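You operate a simulated robot arm through the tools that you are given. There is no shell and no other tool.

You run a simulated robot arm. Do the job below in one go: nothing can be reset, and whatever is moved stays where it is left.

Task
Put things in order on the left end of the control desk. At the end: the teal locker key (marked "3") from the left end of the control desk stands on top of the green spool; the purple peg stands where the orange torch stood; the orange torch from the left end of the control desk stands where the teal locker key stood; the brown plug (marked "PULSE") stands on top of the black rubber bung; whatever was shut is shut again. Leave all else as you found it, and nothing knocked over.

Only the result counts: the job must be done as asked and must still hold three seconds after the hand-in. Knocking over, shifting, dropping, spilling or breaking anything else fails it.

Robot
A 7-joint arm with a two-finger parallel gripper, fixed in place. Base frame: the origin is on the floor under the middle of its stand, x ahead of it, y to its left, z up; the work surface is at about z = 760. Lengths are in mm, angles in rad, forces in N, time in s.
With the tool pointing down near the work surface it reaches from about 300 to 700 mm from the base axis. Its first joint turns from -1.152 to 1.152 rad. Payload 1.57 kg.
Tool frame: the origin (TCP) lies between the finger pads and is the grasp point; the fingertips stand 30 mm ahead of it; z points along the fingers, y is the line along which they close. The gripper opens to 110 mm. The fingers are 24 mm wide and 12 mm thick; the gripper's body (48 by 112 mm) begins 78 mm behind the TCP.
Orientation is told as [roll, pitch, yaw] about the base's x, y, z axes, in that order, counted from this pose: with the fingers straight down and closing along the base's y, the tool's x points along the base's -x, its y along +y and its z along -z.

Tools
- The arm moves only by the tool jog_arm. Its arguments are lists of equal length, an entry for each row: "xyz": the shift along the base's x, y, z in mm, a list of three; "rot": the turn, a rotation vector about the base's x, y, z in rad, a list of three; "fingers": the gripper command, from -1 (shut) to 1 (fully open), values between in proportion. In form: {"xyz": [[dx, dy, dz], ...], "rot": [[ax, ay, az], ...], "fingers": [fingers, ...]}. A call has 1 to 20 rows; each row shifts and turns the commanded pose from where the row before left it. A row lasts 0.2 s, in which the tool goes at most 50 mm and 0.15 rad; a call with a longer step from one row to the next is refused whole, and so is a gripper value outside its range. Where a pose cannot be reached the arm comes as near as it can. A force on the tool above 40 N (or 10 N above the force at the start of the call, whichever is more), or a blocked arm, ends the call early, and 0.2 s more pass. Each finger travels about 108 mm/s and halts on what it meets, pressing with about 24 N; the grip force reading is that of the motor and also rises with nothing between the fingers. The clock runs only during rows and for 0.2 s after the last one: add rows that do not move to give the fingers time. The reply holds the time, the measured pose of the TCP, the force on the tool along the base axes, the opening and the grip force, in the units named above and with some noise, with the torque about the TCP (base axes, N m) and any sound that the robot's microphone picked up.
- Cameras (640 x 400 px; columns grow to the right, rows downward): "scene" is fixed at [161.6, -407.2, 1402.9]; the picture's right is [0.72, -0.70, 0.00], its down [-0.49, -0.50, -0.71] and it looks along [0.50, 0.51, -0.71] (base axes); focal length 298 px, centre (320, 200). "wrist" rides on the gripper at [70, 16, -141] in the tool frame; the picture's right is [-0.23, 0.97, 0.00], its down [-0.86, -0.20, -0.48] and it looks along [-0.47, -0.11, 0.88] (tool axes); focal length 222 px, centre (320, 200).
- snapshot(camera): a new picture of that camera. It takes no simulated time.
- pixel_to_xyz(camera, pixels): for up to 12 pixels [column, row] of the newest picture of that camera ("zoom" is the newest enlarged one), the place [x, y, z] in the base frame of the surface seen there, good to about 2 mm, but the place of the scene camera against the robot may be out by one fixed shift of up to 25 mm in any direction. It takes no simulated time.
- zoom(camera, box): a new picture of the part [left, top, right, bottom] of that camera's present view, enlarged. It takes no simulated time.
- finish_job(): hands the job in; it is judged then, once.

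Unless the task says otherwise, let go and move clear before handing in.

The tools are called by a JSON object that holds its "fn" and its "kwargs". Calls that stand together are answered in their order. jog_arm: Moves the arm, as the interface text tells. Its arguments: {"type":"object","properties":{"xyz":{"type":"array","items":{"type":"array","items":{"type":"number"}}},"rot":{"type":"array","items":{"type":"array","items":{"type":"number"}}},"fingers":{"type":"array","items":{"type":"number"}}},"required":["xyz","rot","fingers"]} The other tools are called the same way: snapshot (camera) takes a picture; pixel_to_xyz (camera, pixels) gives the place of the surface under pixels of a picture; zoom (camera, box) takes an enlarged picture of a part of a camera's view; finish_job () hands the job in.

At the start:

```text
t: 0.0
position: [459.8, 34.3, 1113.2]
ee_rot: [-0.001, 0.0, -0.001]
force: [-0.5, -0.3, 0.1]
wrist_torque: [0.02, 0.01, -0.03]
gripper_width: 110.1
finger_force: 0.0
```

scene: 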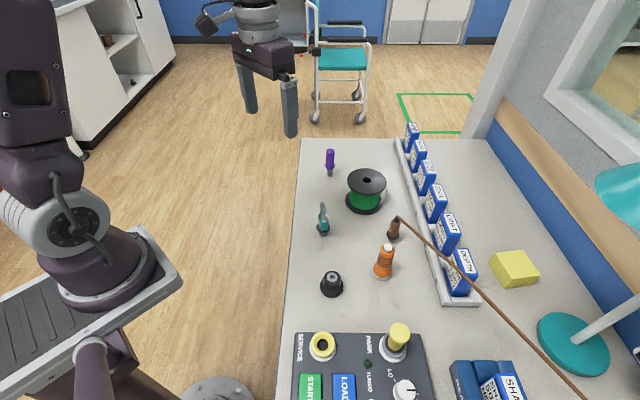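
wrist: 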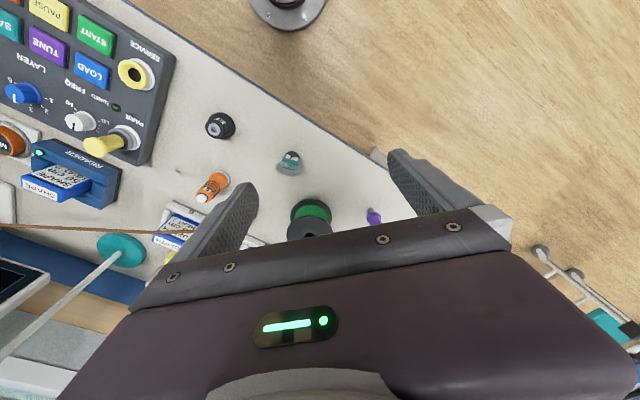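

The scene picture shows the purple peg near (330,162), the green spool at (366,190), the teal key at (323,222), the brown item with a cord at (395,228), the orange torch at (385,262) and the black bung at (331,284). I'll zoom in to see details before moving.

{"fn": "zoom", "kwargs": {"camera": "scene", "box": [280, 130, 440, 230]}}

{"fn": "zoom", "kwargs": {"camera": "scene", "box": [290, 200, 450, 300]}}

{"fn": "zoom", "kwargs": {"camera": "scene", "box": [280, 240, 640, 400]}}

{"fn": "zoom", "kwargs": {"camera": "wrist", "box": [0, 80, 420, 300]}}

```text
4.00 times, centred on (360, 180) of scene
```

zoom: 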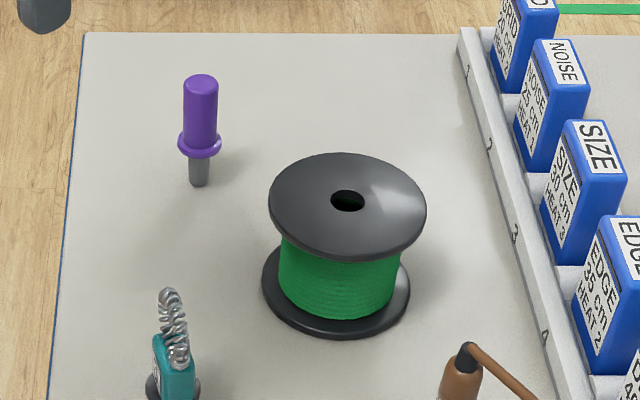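

```text
4.00 times, centred on (370, 250) of scene
```

zoom: 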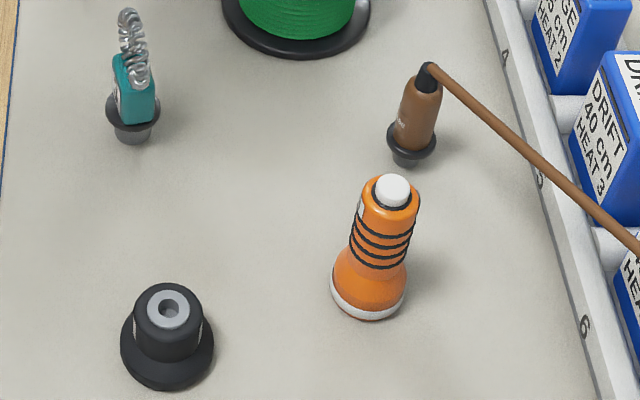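

```text
1.78 times, centred on (460, 320) of scene
```

zoom: 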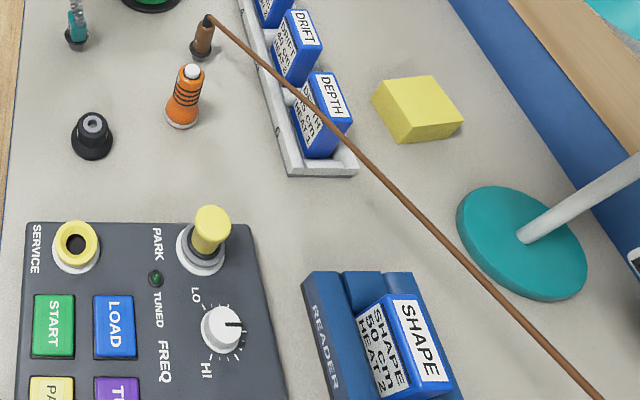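

```text
1.52 times, centred on (210, 190) of wrist
```

zoom: 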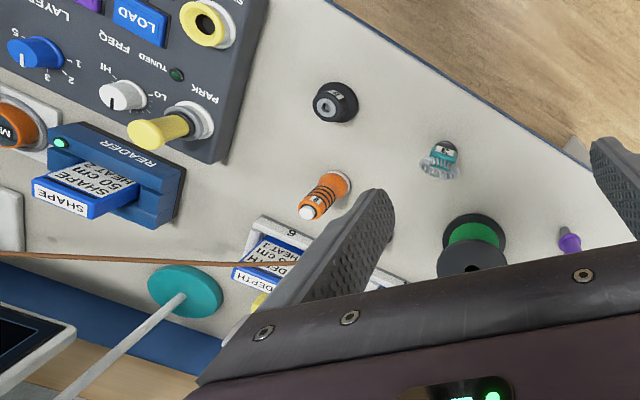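

The zooms show each item clearly; now I'll measure places in the base frame from the scene and wrist cameras to find the fixed scene shift.

{"fn": "pixel_to_xyz", "kwargs": {"camera": "scene", "pixels": [[330, 151], [329.5, 174], [367, 180], [364, 210], [322, 206], [323, 233], [386.5, 217.5], [391, 239], [388, 246], [381, 277], [332, 276], [330, 295]]}}

{"fn": "pixel_to_xyz", "kwargs": {"camera": "wrist", "pixels": [[374, 216], [310, 212], [309, 236], [290, 158], [291, 168], [201, 197], [218, 178], [214, 129], [222, 120], [300, 190], [250, 180], [330, 160]]}}

{"fn": "zoom", "kwargs": {"camera": "wrist", "box": [160, 90, 320, 190]}}

{"fn": "zoom", "kwargs": {"camera": "wrist", "box": [260, 140, 420, 240]}}

```text
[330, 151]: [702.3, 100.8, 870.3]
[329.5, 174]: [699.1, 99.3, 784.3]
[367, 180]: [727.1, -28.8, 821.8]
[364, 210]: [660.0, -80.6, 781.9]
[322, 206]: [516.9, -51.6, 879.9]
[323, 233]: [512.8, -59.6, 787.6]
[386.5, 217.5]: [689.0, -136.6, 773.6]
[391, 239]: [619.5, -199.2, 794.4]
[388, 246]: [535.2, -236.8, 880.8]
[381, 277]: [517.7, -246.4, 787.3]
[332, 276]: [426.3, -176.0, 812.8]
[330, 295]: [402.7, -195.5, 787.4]
```

```text
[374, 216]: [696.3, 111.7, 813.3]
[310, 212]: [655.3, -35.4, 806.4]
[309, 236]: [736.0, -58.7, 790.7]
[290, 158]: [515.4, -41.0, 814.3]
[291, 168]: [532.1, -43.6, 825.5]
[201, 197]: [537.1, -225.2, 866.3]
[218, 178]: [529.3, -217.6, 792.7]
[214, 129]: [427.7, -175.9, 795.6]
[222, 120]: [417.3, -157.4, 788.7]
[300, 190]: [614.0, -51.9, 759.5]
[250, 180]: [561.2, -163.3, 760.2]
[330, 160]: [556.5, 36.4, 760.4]
```

```text
4.00 times, centred on (240, 140) of wrist
```

zoom: 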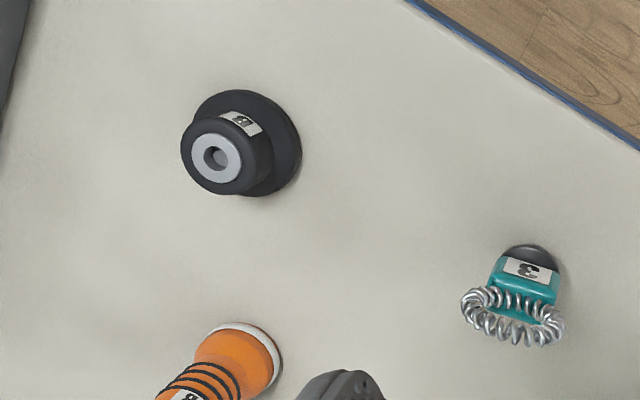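

```text
4.00 times, centred on (340, 190) of wrist
```

zoom: 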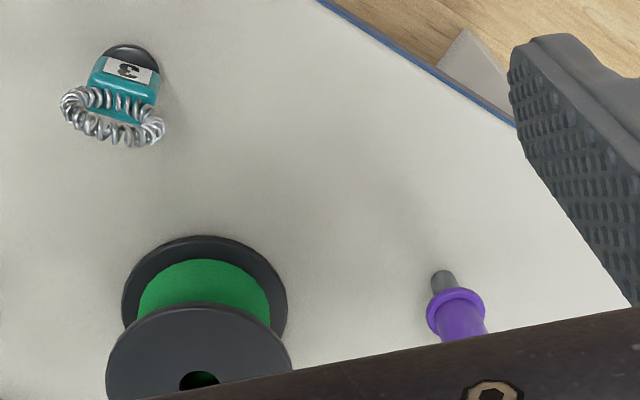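

The wrist camera gives the table at z≈760 and the key near (515,-45), the bung near (425,-172), the torch near (530,-220), the peg near (697,110); the scene camera appears shifted by about 20 mm up. I'll measure the lamp, cord and rack as obstacles and then hover lower over the items.

{"fn": "pixel_to_xyz", "kwargs": {"camera": "scene", "pixels": [[573, 343], [610, 190], [397, 218], [430, 247], [480, 292], [530, 340], [584, 399], [396, 337], [470, 255], [411, 128], [330, 320], [630, 230]]}}

{"fn": "jog_arm", "kwargs": {"xyz": [[0, -20, -30], [0, -20, -30], [0, -20, -30], [0, -20, -20]], "rot": [[0, 0, 0], [0, 0, 0], [0, 0, 0], [0, 0, 0]], "fingers": [1, 1, 1, 1]}}

{"fn": "snapshot", "kwargs": {"camera": "wrist"}}

{"fn": "snapshot", "kwargs": {"camera": "scene"}}

```text
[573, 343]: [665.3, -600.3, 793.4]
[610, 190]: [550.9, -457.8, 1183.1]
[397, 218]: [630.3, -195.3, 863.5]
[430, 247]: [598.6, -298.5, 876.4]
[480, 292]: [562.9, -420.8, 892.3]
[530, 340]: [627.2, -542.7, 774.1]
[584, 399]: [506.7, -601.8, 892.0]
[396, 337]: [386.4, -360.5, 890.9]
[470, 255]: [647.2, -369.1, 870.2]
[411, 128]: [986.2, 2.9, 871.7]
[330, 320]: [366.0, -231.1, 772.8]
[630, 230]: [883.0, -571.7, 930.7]
```

```text
t: 1.0
position: [462.8, -44.6, 1002.9]
ee_rot: [0.0, -0.001, 0.002]
force: [0.7, -1.0, -0.3]
wrist_torque: [0.03, 0.01, 0.0]
gripper_width: 109.9
finger_force: 0.1
```

```text
taken
```

wrist: 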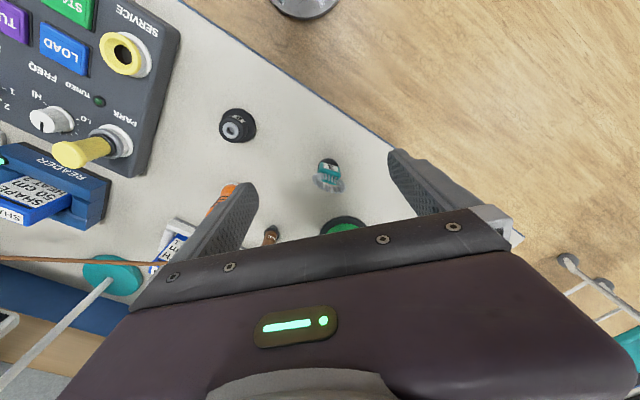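

```text
taken
```

scene: 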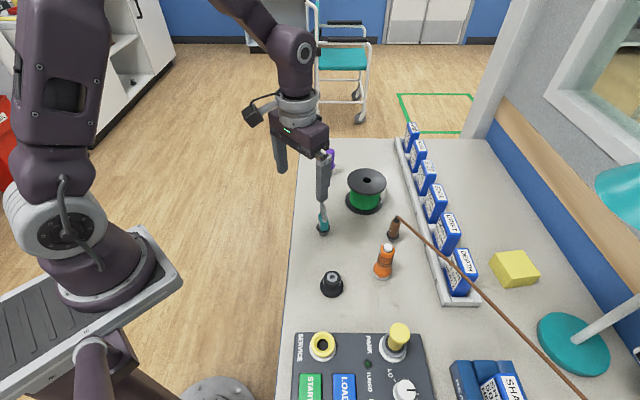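

The arm is hovering at z≈1003 with the key at wrist (328,172) between the fingers. I'll zoom in on the key, bung and torch in the wrist view and measure.

{"fn": "zoom", "kwargs": {"camera": "wrist", "box": [280, 140, 376, 200]}}

{"fn": "pixel_to_xyz", "kwargs": {"camera": "wrist", "pixels": [[329, 161], [328, 167], [328, 175], [317, 182], [340, 182], [328, 190], [330, 157], [237, 112], [232, 131], [255, 125], [219, 125], [237, 145]]}}

```text
6.67 times, centred on (328, 170) of wrist
```

zoom: 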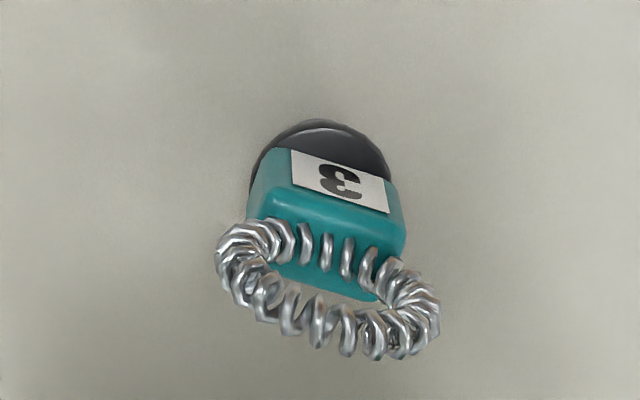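

```text
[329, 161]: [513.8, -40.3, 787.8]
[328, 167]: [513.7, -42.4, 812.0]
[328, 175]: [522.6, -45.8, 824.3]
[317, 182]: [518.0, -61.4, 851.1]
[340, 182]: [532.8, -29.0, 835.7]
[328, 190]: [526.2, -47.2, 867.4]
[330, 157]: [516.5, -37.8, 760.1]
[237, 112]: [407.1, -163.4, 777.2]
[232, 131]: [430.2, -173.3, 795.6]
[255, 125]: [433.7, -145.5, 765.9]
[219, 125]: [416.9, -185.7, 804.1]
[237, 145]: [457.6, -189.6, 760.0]
```

The key's bow is turned about 25–30° from the base axes, ring on top up to z≈867. I'll hover nearer the spool and the peg to measure them before grasping anything.

{"fn": "jog_arm", "kwargs": {"xyz": [[40, 10, 0], [40, 10, 0], [30, 10, 0], [20, 5, 0]], "rot": [[0, 0, 0], [0, 0, 0], [0, 0, 0], [0, 0, 0]], "fingers": [1, 1, 1, 1]}}

{"fn": "snapshot", "kwargs": {"camera": "wrist"}}

{"fn": "zoom", "kwargs": {"camera": "wrist", "box": [240, 120, 400, 220]}}

```text
t: 2.0
position: [591.6, -10.5, 1004.9]
ee_rot: [0.001, 0.0, 0.0]
force: [0.7, 0.0, 0.5]
wrist_torque: [-0.02, -0.03, 0.02]
gripper_width: 110.0
finger_force: 0.0
```

```text
taken
```

wrist: 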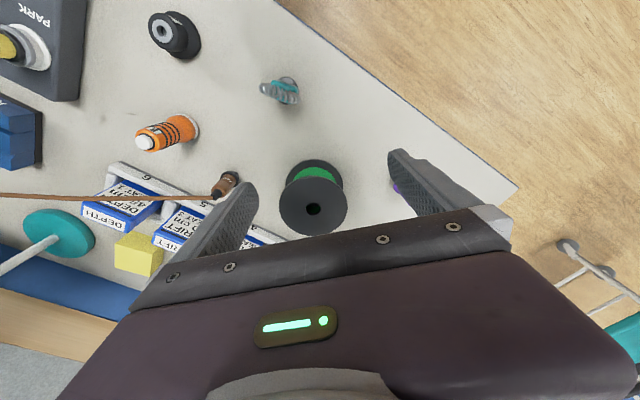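

```text
4.00 times, centred on (320, 170) of wrist
```

zoom: 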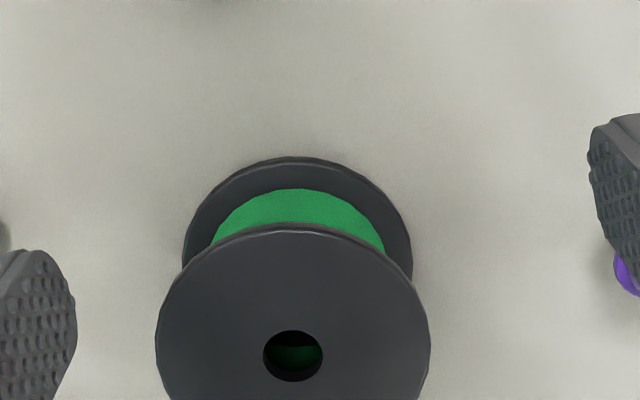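

The spool flange spans zoom columns 157–430 with a real hole at (293,356); I'll measure its rim, hole and height.

{"fn": "pixel_to_xyz", "kwargs": {"camera": "zoom", "pixels": [[160, 352], [427, 355], [293, 235], [258, 355], [328, 355], [293, 326], [293, 388], [200, 300], [380, 300], [293, 280], [293, 165], [293, 355]]}}

{"fn": "pixel_to_xyz", "kwargs": {"camera": "wrist", "pixels": [[280, 75], [290, 80], [293, 88], [195, 118], [198, 128], [180, 115], [230, 172], [222, 190], [163, 30], [398, 188], [213, 193], [145, 142]]}}

{"fn": "zoom", "kwargs": {"camera": "wrist", "box": [120, 70, 312, 190]}}

```text
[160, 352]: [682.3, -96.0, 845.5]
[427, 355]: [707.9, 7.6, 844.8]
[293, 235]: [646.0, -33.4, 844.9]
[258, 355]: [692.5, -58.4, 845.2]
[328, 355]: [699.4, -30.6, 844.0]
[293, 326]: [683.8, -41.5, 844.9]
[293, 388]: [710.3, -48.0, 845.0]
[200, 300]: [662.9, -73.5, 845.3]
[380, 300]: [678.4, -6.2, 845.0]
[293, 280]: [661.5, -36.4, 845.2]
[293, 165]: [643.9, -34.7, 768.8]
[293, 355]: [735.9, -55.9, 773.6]
```

```text
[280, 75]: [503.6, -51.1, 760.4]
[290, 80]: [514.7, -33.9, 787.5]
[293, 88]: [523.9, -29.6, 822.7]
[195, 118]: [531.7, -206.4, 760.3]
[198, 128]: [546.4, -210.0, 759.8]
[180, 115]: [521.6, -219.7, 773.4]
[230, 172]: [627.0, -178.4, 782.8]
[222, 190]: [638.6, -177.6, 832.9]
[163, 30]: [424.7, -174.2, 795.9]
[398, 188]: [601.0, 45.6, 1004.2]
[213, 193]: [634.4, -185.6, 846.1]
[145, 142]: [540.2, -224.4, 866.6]
```

```text
3.33 times, centred on (216, 130) of wrist
```

zoom: 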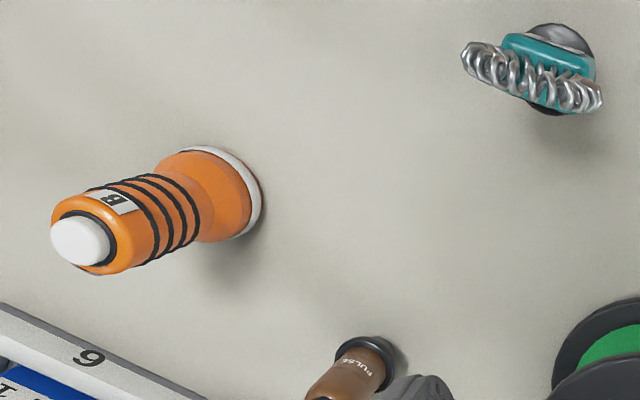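

The spool's top is at z=845, centre near (696,-44), outer radius about 54, hole about 24 mm wide. Now I need the key's foot size, so I'll zoom the scene camera in on the key, the plug, the peg and the bung.

{"fn": "zoom", "kwargs": {"camera": "scene", "box": [299, 200, 347, 240]}}

{"fn": "zoom", "kwargs": {"camera": "scene", "box": [371, 208, 419, 248]}}

{"fn": "zoom", "kwargs": {"camera": "scene", "box": [308, 264, 356, 304]}}

{"fn": "zoom", "kwargs": {"camera": "scene", "box": [361, 238, 409, 284]}}

```text
10.00 times, centred on (323, 220) of scene
```

zoom: 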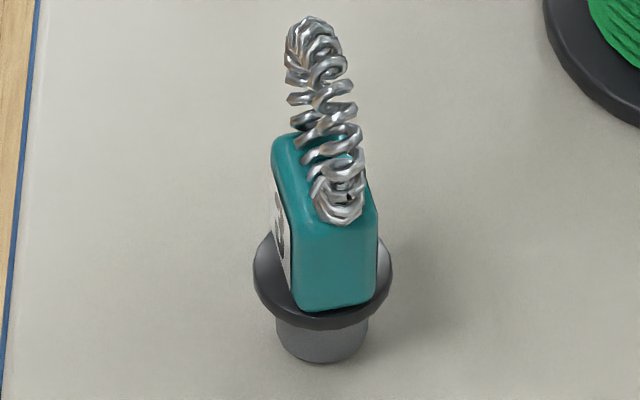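

```text
10.00 times, centred on (395, 228) of scene
```

zoom: 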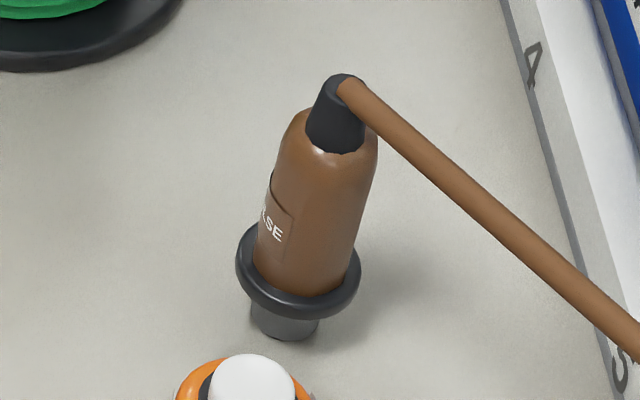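

```text
10.00 times, centred on (332, 284) of scene
```

zoom: 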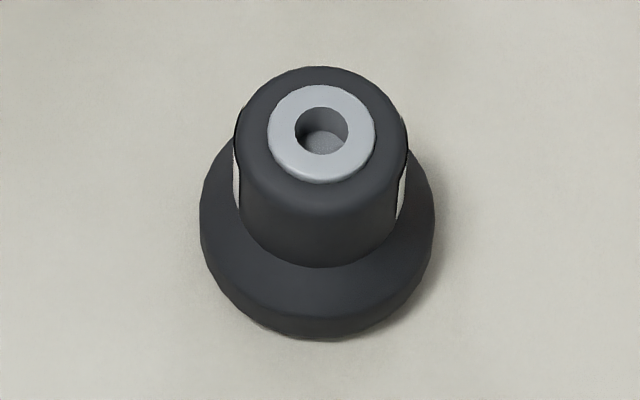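

```text
8.70 times, centred on (385, 261) of scene
```

zoom: 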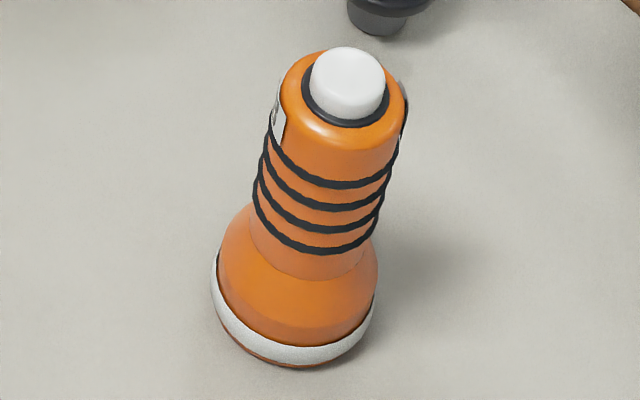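

The key's foot is about 21–24 mm wide, close to the spool hole's 24 mm, so I'll set it on the flange beside the hole rather than over it. Next I hover above the key with the hand turned about 63° so the fingers face the bow's flat sides.

{"fn": "jog_arm", "kwargs": {"xyz": [[-10, -5, -5], [-10, -5, -5], [-10, -5, -5], [-10, -5, -5], [-10, -5, -5], [-10, -5, -5], [-8, -4, -5], [-4, -2, -5]], "rot": [[0, 0, 0.14], [0, 0, 0.14], [0, 0, 0.14], [0, 0, 0.14], [0, 0, 0.14], [0, 0, 0.14], [0, 0, 0.14], [0, 0, 0.12]], "fingers": [1, 1, 1, 1, 1, 1, 1, 1]}}

{"fn": "snapshot", "kwargs": {"camera": "wrist"}}

{"fn": "zoom", "kwargs": {"camera": "wrist", "box": [240, 100, 400, 200]}}

```text
t: 3.8
position: [517.0, -47.8, 964.1]
ee_rot: [0.001, 0.0, 1.103]
force: [0.0, 0.9, 0.3]
wrist_torque: [0.03, -0.01, 0.0]
gripper_width: 110.2
finger_force: 0.0
```

```text
taken
```

wrist: 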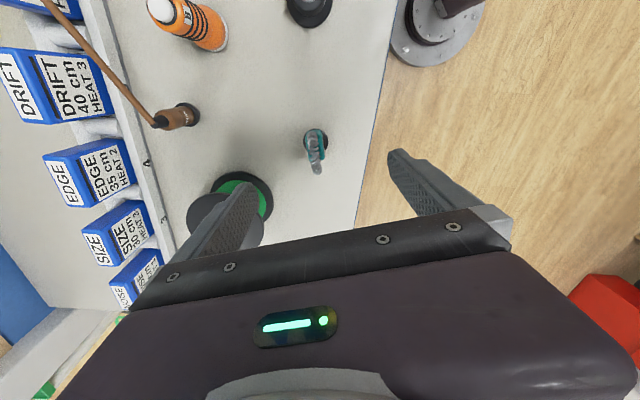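

```text
4.00 times, centred on (320, 150) of wrist
```

zoom: 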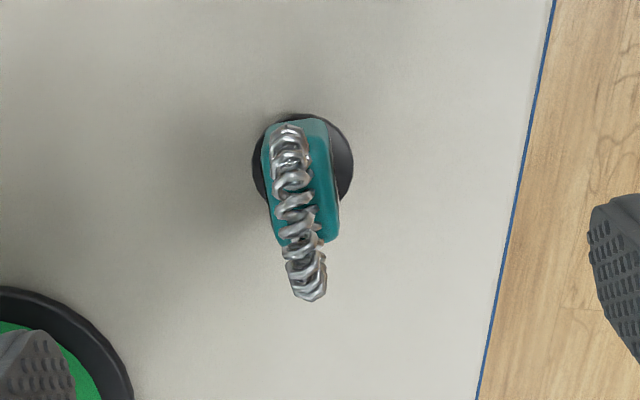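

The key is now directly in view at wrist (315,145); its bow looks turned about 8° from the hand. I'll measure edge points for a better angle and centre.

{"fn": "pixel_to_xyz", "kwargs": {"camera": "zoom", "pixels": [[318, 126], [325, 160], [330, 200], [333, 232], [268, 150], [275, 200], [345, 160], [258, 170], [290, 140], [308, 290], [302, 118], [320, 140]]}}

{"fn": "zoom", "kwargs": {"camera": "wrist", "box": [290, 120, 346, 180]}}

```text
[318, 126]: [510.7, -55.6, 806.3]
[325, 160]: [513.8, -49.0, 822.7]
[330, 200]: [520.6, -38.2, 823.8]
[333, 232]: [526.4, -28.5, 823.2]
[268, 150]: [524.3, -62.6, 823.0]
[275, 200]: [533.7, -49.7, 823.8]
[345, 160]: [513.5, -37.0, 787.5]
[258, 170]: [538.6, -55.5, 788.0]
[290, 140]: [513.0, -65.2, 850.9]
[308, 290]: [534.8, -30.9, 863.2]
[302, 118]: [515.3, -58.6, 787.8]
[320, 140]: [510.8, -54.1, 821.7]
```

```text
6.67 times, centred on (318, 150) of wrist
```

zoom: 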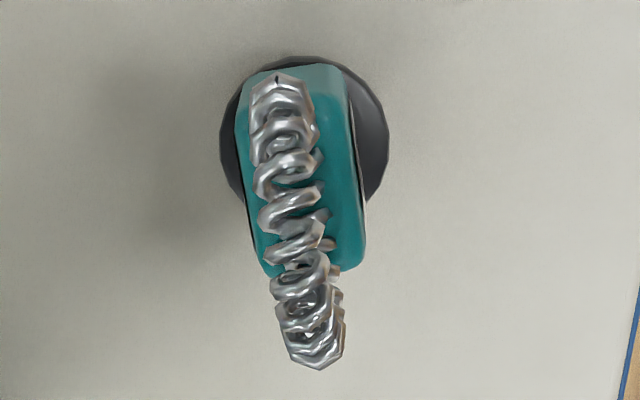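

The bow's top is at z≈823.5, its edges run at about 32° and its centre is near (525.5,-46), collar top at z≈788. I'll turn back 0.09 rad, centre over it and come down to z≈900 to verify.

{"fn": "jog_arm", "kwargs": {"xyz": [[4, 1, -15], [4, 1, -20], [0.5, 0, -20], [0, 0, -9], [0, 0, 0]], "rot": [[0, 0, -0.03], [0, 0, -0.03], [0, 0, -0.03], [0, 0, 0], [0, 0, 0]], "fingers": [0.6, 0.4, 0.3, 0.3, 0.3]}}

{"fn": "snapshot", "kwargs": {"camera": "wrist"}}

{"fn": "zoom", "kwargs": {"camera": "wrist", "box": [256, 130, 384, 210]}}

```text
t: 5.0
position: [525.3, -45.6, 899.9]
ee_rot: [-0.002, 0.0, 1.009]
force: [-0.6, 0.1, -0.5]
wrist_torque: [-0.02, 0.03, -0.02]
gripper_width: 71.5
finger_force: 0.1
```

```text
taken
```

wrist: 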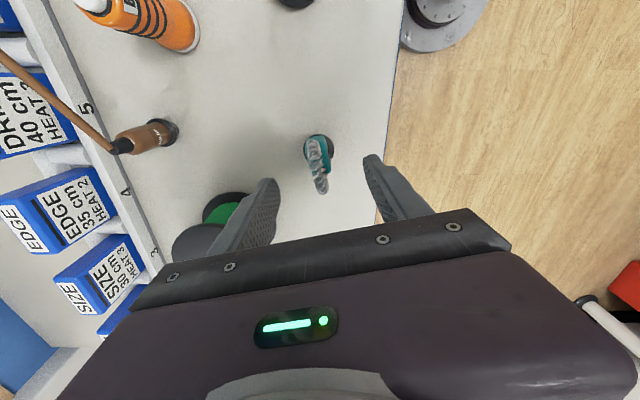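

```text
5.00 times, centred on (320, 170) of wrist
```

zoom: 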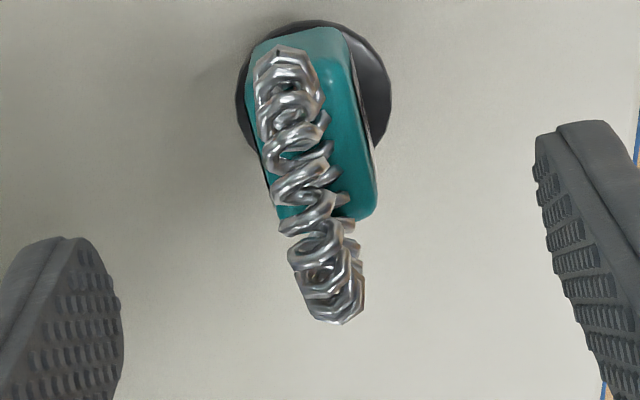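

The key sits nearly square between the fingers now; I'll measure its edges once more from here.

{"fn": "pixel_to_xyz", "kwargs": {"camera": "zoom", "pixels": [[352, 80], [360, 130], [370, 190], [256, 100], [268, 180], [325, 55], [330, 70], [362, 213], [243, 90], [384, 90], [320, 26], [330, 315]]}}

```text
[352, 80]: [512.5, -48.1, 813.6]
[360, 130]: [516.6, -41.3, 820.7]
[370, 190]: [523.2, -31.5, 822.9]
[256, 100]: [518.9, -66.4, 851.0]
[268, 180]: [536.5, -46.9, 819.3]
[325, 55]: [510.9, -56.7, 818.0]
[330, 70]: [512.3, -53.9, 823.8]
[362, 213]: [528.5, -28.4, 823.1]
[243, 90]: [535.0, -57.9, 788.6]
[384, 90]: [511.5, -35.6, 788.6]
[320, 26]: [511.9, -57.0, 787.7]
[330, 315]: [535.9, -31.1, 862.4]
```

The key's centre is confirmed at about (525,-46) and the bow at 32.8°, so the hand is aligned. I descend so that the fingertips stop at z≈793, just above the collar, and close.

{"fn": "jog_arm", "kwargs": {"xyz": [[0, 0, -25], [0, 0, -25], [0, 0, -20], [-0.3, -0.3, -7], [0, 0, 0]], "rot": [[0, 0, 0], [0, 0, 0], [0, 0, -0.01], [0, 0, 0], [0, 0, 0]], "fingers": [0.3, 0.3, 0.3, 0.3, 0.3]}}

{"fn": "snapshot", "kwargs": {"camera": "wrist"}}

{"fn": "zoom", "kwargs": {"camera": "scene", "box": [275, 170, 371, 250]}}

```text
t: 6.2
position: [526.2, -44.5, 823.2]
ee_rot: [0.001, -0.002, 1.001]
force: [-0.2, 0.4, 0.3]
wrist_torque: [0.0, 0.0, 0.01]
gripper_width: 71.7
finger_force: 0.1
```

```text
taken
```

wrist: 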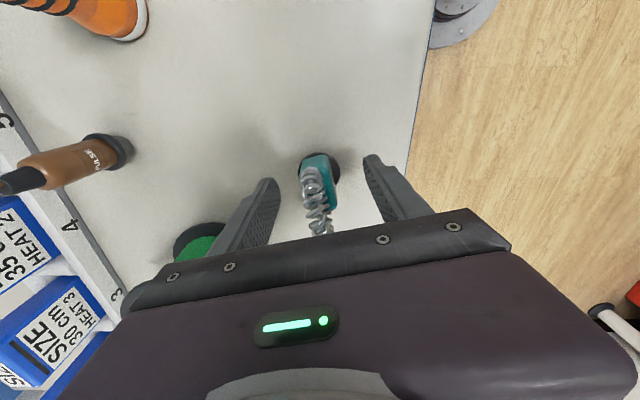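

```text
5.00 times, centred on (323, 210) of scene
```

zoom: 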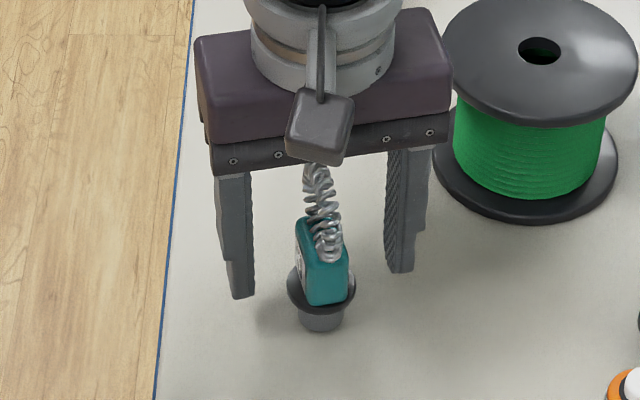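

The fingers straddle the key, but I want to check centring along the finger width before closing; I'll zoom the wrist view.

{"fn": "zoom", "kwargs": {"camera": "wrist", "box": [240, 140, 400, 240]}}

{"fn": "pixel_to_xyz", "kwargs": {"camera": "zoom", "pixels": [[320, 70], [350, 120], [365, 180], [372, 220], [370, 250], [255, 110], [330, 370], [60, 300], [540, 160], [90, 240], [390, 110], [300, 60]]}}

```text
4.00 times, centred on (320, 190) of wrist
```

zoom: 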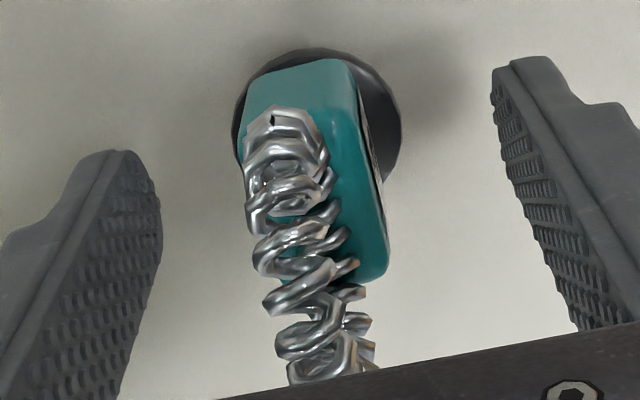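

```text
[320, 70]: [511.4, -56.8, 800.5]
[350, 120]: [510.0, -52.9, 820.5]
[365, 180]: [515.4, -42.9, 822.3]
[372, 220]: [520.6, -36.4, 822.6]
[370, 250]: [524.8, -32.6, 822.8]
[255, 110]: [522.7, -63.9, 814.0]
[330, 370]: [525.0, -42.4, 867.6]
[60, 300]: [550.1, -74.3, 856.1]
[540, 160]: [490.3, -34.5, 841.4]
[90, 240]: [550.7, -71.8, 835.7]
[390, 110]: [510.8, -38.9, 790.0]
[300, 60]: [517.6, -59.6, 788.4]
```

The key's bow lies centred between the pads to within about 2 mm. I close gently in steps.

{"fn": "jog_arm", "kwargs": {"xyz": [[0, 0, 0], [0, 0, 0], [0, 0, 0], [0, 0, 0], [0, 0, 0], [0, 0, 0], [0, 0, 0]], "rot": [[0, 0, 0], [0, 0, 0], [0, 0, 0], [0, 0, 0], [0, 0, 0], [0, 0, 0], [0, 0, 0]], "fingers": [0, -0.3, -0.5, -0.6, -0.7, -1, -1]}}

{"fn": "snapshot", "kwargs": {"camera": "wrist"}}

```text
t: 7.8
position: [527.2, -44.9, 822.4]
ee_rot: [0.001, -0.001, 0.999]
force: [-0.3, -0.3, 0.1]
wrist_torque: [0.03, 0.02, 0.01]
gripper_width: 20.6
finger_force: 24.1
```

```text
taken
```

wrist: 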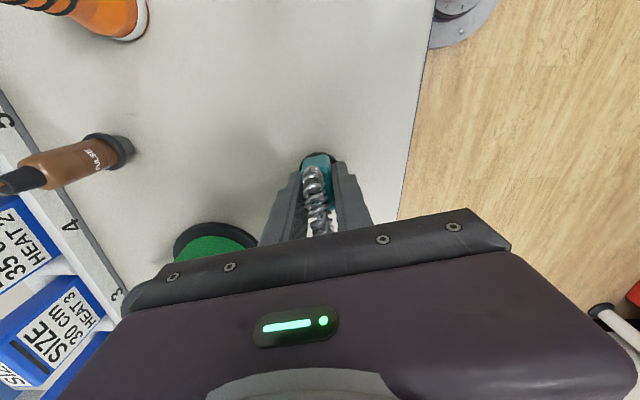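

The grip holds at 20.6 mm with 24 N. I lift straight up 130 mm and check the key.

{"fn": "jog_arm", "kwargs": {"xyz": [[0, 0, 10], [0, 0, 25], [0, 0, 35], [0, 0, 35], [0, 0, 25], [0, 0, 0]], "rot": [[0, 0, 0], [0, 0, 0], [0, 0, 0], [0, 0, 0], [0, 0, 0], [0, 0, 0]], "fingers": [-1, -1, -1, -1, -1, -1]}}

{"fn": "snapshot", "kwargs": {"camera": "scene"}}

{"fn": "zoom", "kwargs": {"camera": "scene", "box": [275, 130, 371, 210]}}

{"fn": "snapshot", "kwargs": {"camera": "wrist"}}

```text
t: 9.2
position: [527.1, -44.8, 953.5]
ee_rot: [-0.002, 0.001, 0.999]
force: [-0.2, 0.7, -0.7]
wrist_torque: [0.01, -0.03, -0.04]
gripper_width: 20.8
finger_force: 23.6
```

```text
taken
```

scene: 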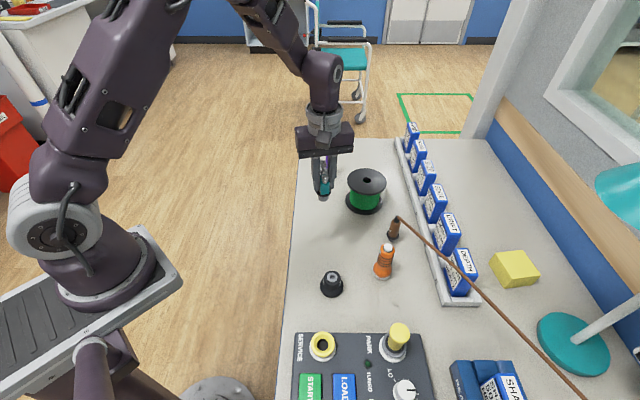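

```text
5.00 times, centred on (323, 170) of scene
```

zoom: 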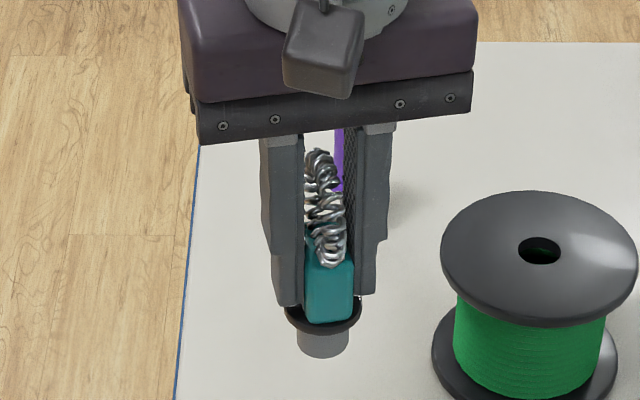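

```text
taken
```

wrist: 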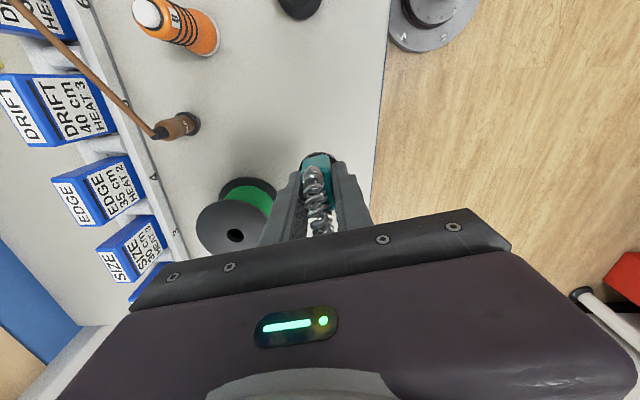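

The key hangs upright in the grip. I'll zoom on its foot to measure its width against the spool hole.

{"fn": "zoom", "kwargs": {"camera": "scene", "box": [308, 178, 340, 204]}}

{"fn": "zoom", "kwargs": {"camera": "scene", "box": [350, 166, 382, 192]}}

```text
15.38 times, centred on (324, 191) of scene
```

zoom: 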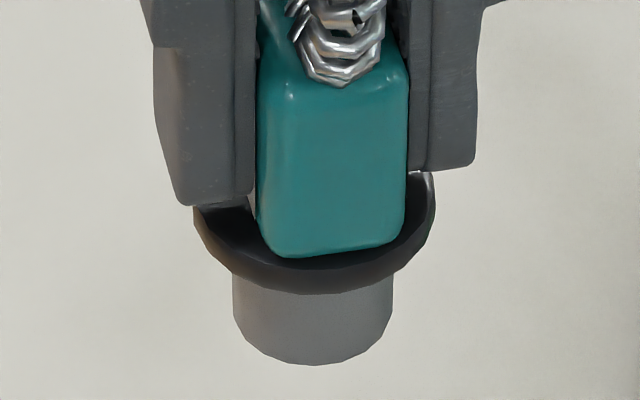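

```text
15.38 times, centred on (366, 179) of scene
```

zoom: 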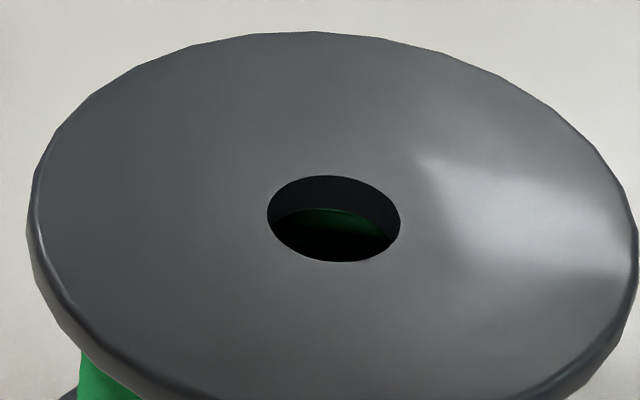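

The key's foot measures about 22–23 mm, about the hole's size, so I keep the plan to stand it on the flange about 26 mm robot-ward of the hole's centre. I carry it across at this height.

{"fn": "jog_arm", "kwargs": {"xyz": [[20, 0.2, 0], [30, 0.3, 0], [35, 0.3, 0], [35, 0.3, 0], [20, 0.3, 0], [4, 0.1, 0], [0, 0, 0]], "rot": [[0, 0, 0], [0, 0, 0], [0, 0, 0], [0, 0, 0], [0, 0, 0], [0, 0, 0], [0, 0, 0]], "fingers": [-1, -1, -1, -1, -1, -1, -1]}}

{"fn": "snapshot", "kwargs": {"camera": "scene"}}

{"fn": "zoom", "kwargs": {"camera": "scene", "box": [318, 130, 414, 210]}}

{"fn": "snapshot", "kwargs": {"camera": "wrist"}}

```text
t: 10.8
position: [671.3, -43.8, 953.6]
ee_rot: [-0.001, -0.001, 1.001]
force: [0.3, -0.2, -0.5]
wrist_torque: [0.01, 0.0, -0.01]
gripper_width: 20.6
finger_force: 24.4
```

```text
taken
```

scene: 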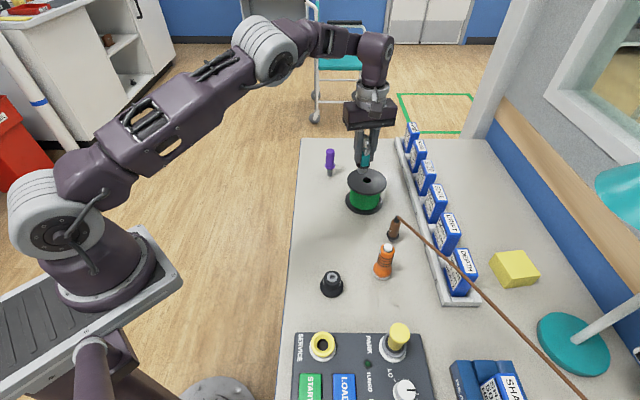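

```text
5.00 times, centred on (366, 170) of scene
```

zoom: 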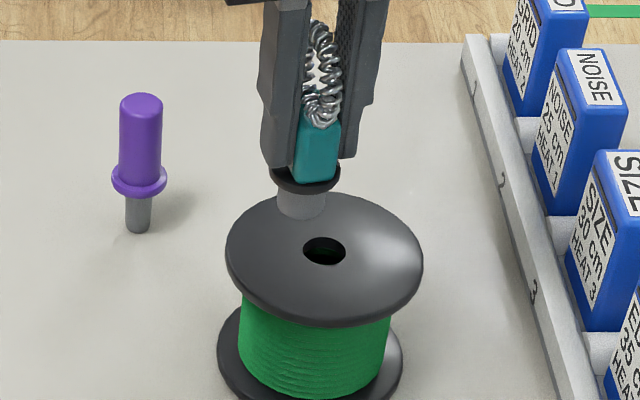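

```text
taken
```

wrist: 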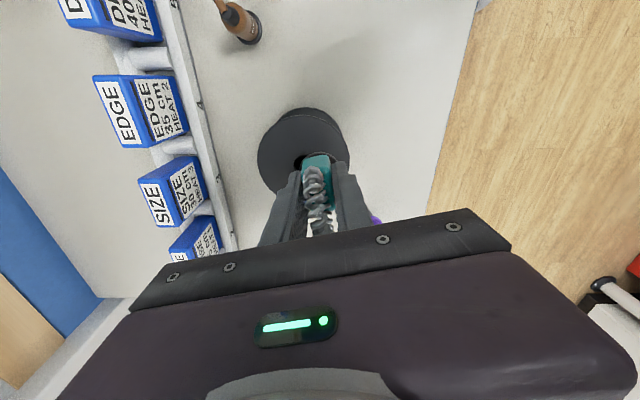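

The key hangs above the near side of the flange with the hole at scene-zoom (323,250) visible. I'll measure the foot and the hole with the same camera to confirm the offset before lowering.

{"fn": "pixel_to_xyz", "kwargs": {"camera": "zoom", "pixels": [[290, 215], [285, 205], [310, 213], [298, 250], [350, 253], [325, 234], [325, 268], [280, 240], [140, 230], [145, 160], [230, 250], [420, 265]]}}

```text
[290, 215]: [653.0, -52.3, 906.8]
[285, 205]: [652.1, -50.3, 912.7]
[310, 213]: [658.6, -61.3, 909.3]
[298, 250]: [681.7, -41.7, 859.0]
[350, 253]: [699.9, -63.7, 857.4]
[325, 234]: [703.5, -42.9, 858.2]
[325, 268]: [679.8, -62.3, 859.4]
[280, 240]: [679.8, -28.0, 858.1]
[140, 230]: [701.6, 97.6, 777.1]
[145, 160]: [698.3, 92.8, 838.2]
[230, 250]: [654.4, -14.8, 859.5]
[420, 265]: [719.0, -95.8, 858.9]
```

Relative to the hole the foot is offset about (-27,+4), as planned, and the scene shift is about (-5,-8,+13.5). I lower to just above the flange (foot at about z=846.5).

{"fn": "jog_arm", "kwargs": {"xyz": [[0, 0, -15], [0, 0, -15], [0, 0, -10], [0, 0, -4], [0, 0, 0]], "rot": [[0, 0, 0], [0, 0, 0], [0, 0, 0], [0, 0, 0], [0, 0, 0]], "fingers": [-1, -1, -1, -1, -1]}}

{"fn": "snapshot", "kwargs": {"camera": "scene"}}

{"fn": "zoom", "kwargs": {"camera": "scene", "box": [334, 140, 398, 190]}}

```text
t: 12.0
position: [669.5, -44.4, 907.9]
ee_rot: [0.0, 0.001, 0.999]
force: [0.7, 0.3, 0.5]
wrist_torque: [-0.01, 0.0, -0.05]
gripper_width: 20.9
finger_force: 24.2
```

```text
taken
```

scene: 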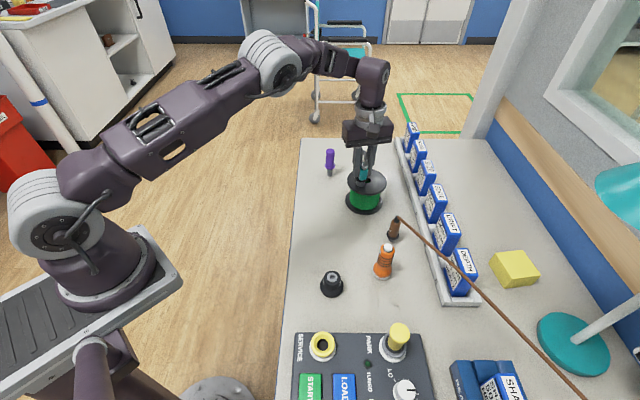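

```text
8.00 times, centred on (366, 165) of scene
```

zoom: 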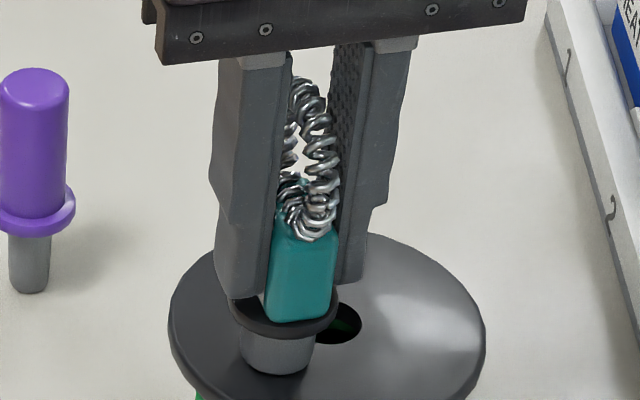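

No contact yet at z≈908 (force near 0) and the foot sits clear of the hole at zoom (338,325). I lower in 0.5 mm steps until it touches.

{"fn": "jog_arm", "kwargs": {"xyz": [[0, 0, -0.5], [0, 0, -0.5], [0, 0, 0]], "rot": [[0, 0, 0], [0, 0, 0], [0, 0, 0]], "fingers": [-1, -1, -1]}}

```text
t: 12.8
position: [669.3, -43.1, 908.2]
ee_rot: [0.0, -0.001, 1.0]
force: [-0.8, 0.3, 5.9]
wrist_torque: [0.05, 0.04, 0.01]
gripper_width: 20.8
finger_force: 24.0
```

A 5.9 N upward force shows the foot is resting on the flange. I open the fingers gently in steps.

{"fn": "jog_arm", "kwargs": {"xyz": [[0, 0, 0], [0, 0, 0], [0, 0, 0], [0, 0, 0], [0, 0, 0]], "rot": [[0, 0, 0], [0, 0, 0], [0, 0, 0], [0, 0, 0], [0, 0, 0]], "fingers": [-0.58, -0.5, -0.35, -0.2, -0.1]}}

{"fn": "snapshot", "kwargs": {"camera": "scene"}}

{"fn": "zoom", "kwargs": {"camera": "scene", "box": [334, 140, 398, 190]}}

{"fn": "snapshot", "kwargs": {"camera": "wrist"}}

```text
t: 14.0
position: [669.7, -44.4, 907.4]
ee_rot: [0.0, -0.001, 1.0]
force: [-0.5, 0.7, -0.1]
wrist_torque: [0.03, 0.0, -0.01]
gripper_width: 49.4
finger_force: 0.0
```

```text
taken
```

scene: 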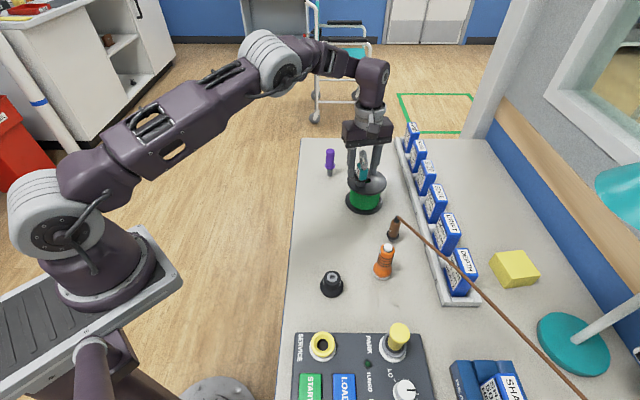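

```text
8.00 times, centred on (366, 165) of scene
```

zoom: 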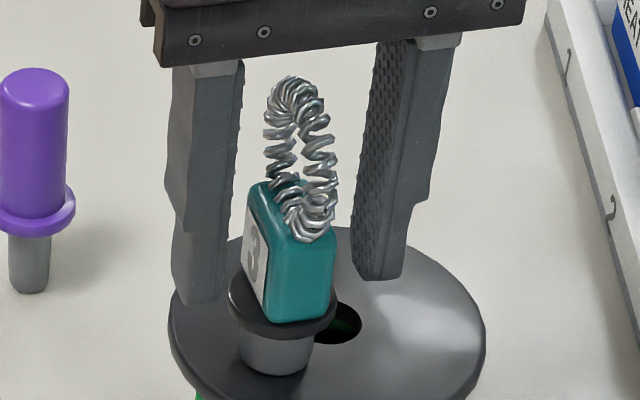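

```text
taken
```

wrist: 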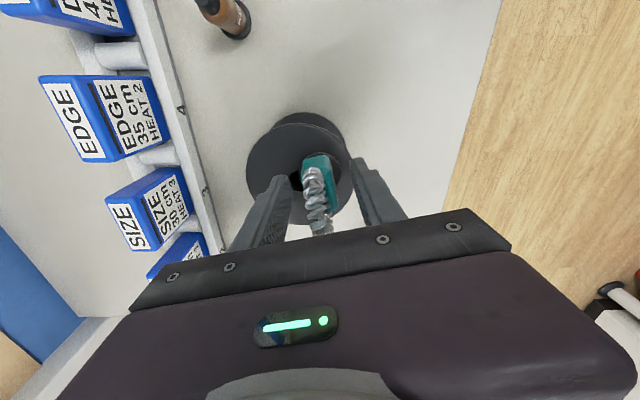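

The key stands upright on the flange with the fingers clear on both sides. I open a bit more, lift straight up past the ring, then move over towards the torch while turning the hand back to square.

{"fn": "jog_arm", "kwargs": {"xyz": [[0, 0, 0], [0, 0, 15], [0, 0, 30], [0, 0, 35], [0, 0, 30]], "rot": [[0, 0, 0], [0, 0, 0], [0, 0, 0], [0, 0, 0], [0, 0, 0]], "fingers": [0.2, 0.2, 0.2, 0.2, 0.2]}}

{"fn": "jog_arm", "kwargs": {"xyz": [[-15, -20, 0], [-20, -25, 0], [-20, -25, 0], [-20, -25, 0], [-20, -25, 0], [-20, -25, 0], [-15, -20, -10], [-10, -10, -20], [0, 0, 0]], "rot": [[0, 0, -0.12], [0, 0, -0.13], [0, 0, -0.13], [0, 0, -0.13], [0, 0, -0.13], [0, 0, -0.13], [0, 0, -0.12], [0, 0, -0.11], [0, 0, 0]], "fingers": [0.2, 0.2, 0.2, 0.2, 0.2, 0.2, 0.2, 0.2, 0.2]}}

{"fn": "snapshot", "kwargs": {"camera": "wrist"}}

{"fn": "snapshot", "kwargs": {"camera": "scene"}}

```text
t: 15.2
position: [670.6, -45.1, 1017.6]
ee_rot: [0.001, 0.001, 1.0]
force: [0.4, 0.5, 0.2]
wrist_torque: [-0.03, -0.02, -0.03]
gripper_width: 66.0
finger_force: 0.1
```

```text
t: 17.2
position: [532.0, -218.1, 987.6]
ee_rot: [0.001, 0.001, -0.001]
force: [-0.8, 0.8, -0.5]
wrist_torque: [-0.01, -0.04, -0.01]
gripper_width: 65.9
finger_force: 0.1
```

```text
taken
```

wrist: 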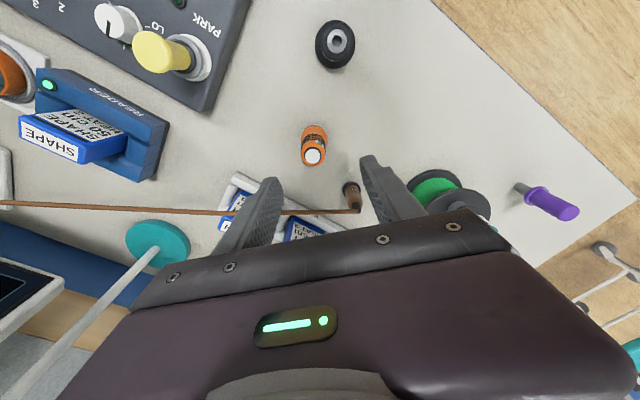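

```text
taken
```

scene: 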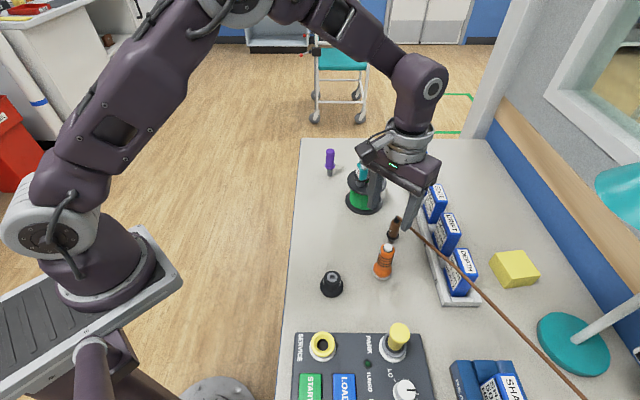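

The hand is above the torch (wrist (313,145)). I'll zoom and measure its cap, body and base.

{"fn": "zoom", "kwargs": {"camera": "wrist", "box": [272, 110, 368, 170]}}

{"fn": "pixel_to_xyz", "kwargs": {"camera": "zoom", "pixels": [[275, 310], [255, 310], [295, 312], [275, 290], [278, 200], [206, 170], [350, 170], [278, 100], [210, 300], [350, 300], [215, 230], [345, 230]]}}

```text
6.67 times, centred on (320, 140) of wrist
```

zoom: 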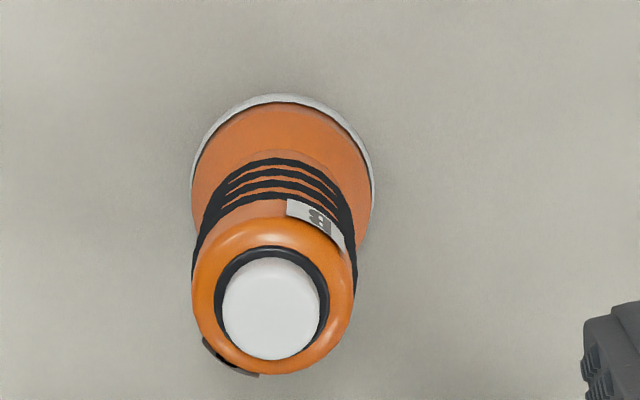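

```text
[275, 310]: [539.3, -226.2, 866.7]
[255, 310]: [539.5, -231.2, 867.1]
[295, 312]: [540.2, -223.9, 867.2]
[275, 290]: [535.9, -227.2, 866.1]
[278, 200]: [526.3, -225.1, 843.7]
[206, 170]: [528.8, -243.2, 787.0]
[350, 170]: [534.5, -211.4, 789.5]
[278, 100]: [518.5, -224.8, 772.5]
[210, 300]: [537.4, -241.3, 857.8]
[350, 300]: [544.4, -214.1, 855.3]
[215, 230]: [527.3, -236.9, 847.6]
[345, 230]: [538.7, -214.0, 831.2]
```

The torch's axis is near (539,-228): cap at z≈867, body about 33 mm wide, base about 42 mm. I centre over it and come down to z≈905 to verify.

{"fn": "jog_arm", "kwargs": {"xyz": [[4, -5, -25], [3.5, -5, -30], [0, 0, -28], [0, 0, 0]], "rot": [[0, 0, 0], [0, 0, 0], [0, 0, 0], [0, 0, 0]], "fingers": [0.35, 0.35, 0.35, 0.35]}}

{"fn": "snapshot", "kwargs": {"camera": "wrist"}}

{"fn": "zoom", "kwargs": {"camera": "wrist", "box": [256, 130, 384, 210]}}

{"fn": "pixel_to_xyz", "kwargs": {"camera": "zoom", "pixels": [[320, 250], [290, 250], [350, 250], [320, 225], [320, 275], [240, 80], [400, 80], [320, 40], [250, 250], [395, 250], [320, 130], [320, 20]]}}

```text
t: 18.2
position: [537.7, -226.2, 903.3]
ee_rot: [0.0, 0.0, 0.001]
force: [0.0, -0.1, -0.1]
wrist_torque: [-0.02, 0.0, -0.01]
gripper_width: 74.4
finger_force: 0.1
```

```text
taken
```

wrist: 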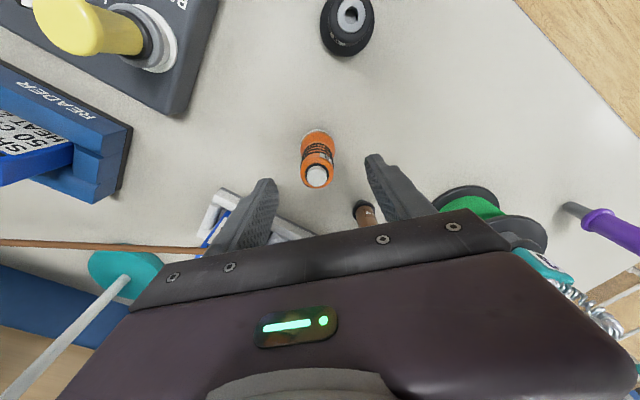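

```text
5.00 times, centred on (320, 170) of wrist
```

zoom: 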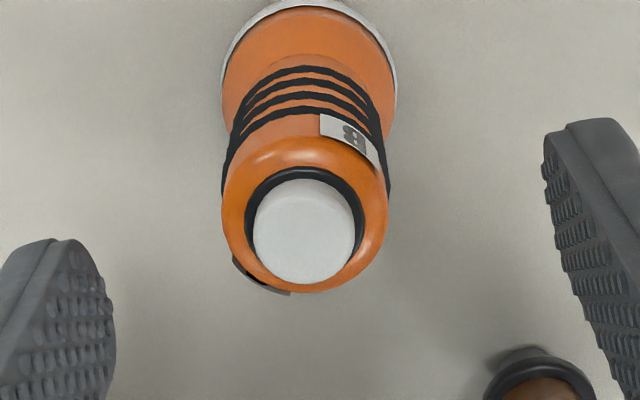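

```text
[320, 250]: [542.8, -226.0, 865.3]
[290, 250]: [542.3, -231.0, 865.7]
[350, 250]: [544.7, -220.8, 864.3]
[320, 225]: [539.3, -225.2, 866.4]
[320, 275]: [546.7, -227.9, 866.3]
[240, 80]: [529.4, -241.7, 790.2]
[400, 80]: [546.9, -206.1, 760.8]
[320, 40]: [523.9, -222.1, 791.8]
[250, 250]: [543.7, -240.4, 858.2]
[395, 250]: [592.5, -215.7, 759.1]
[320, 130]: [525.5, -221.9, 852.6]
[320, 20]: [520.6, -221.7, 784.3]
```

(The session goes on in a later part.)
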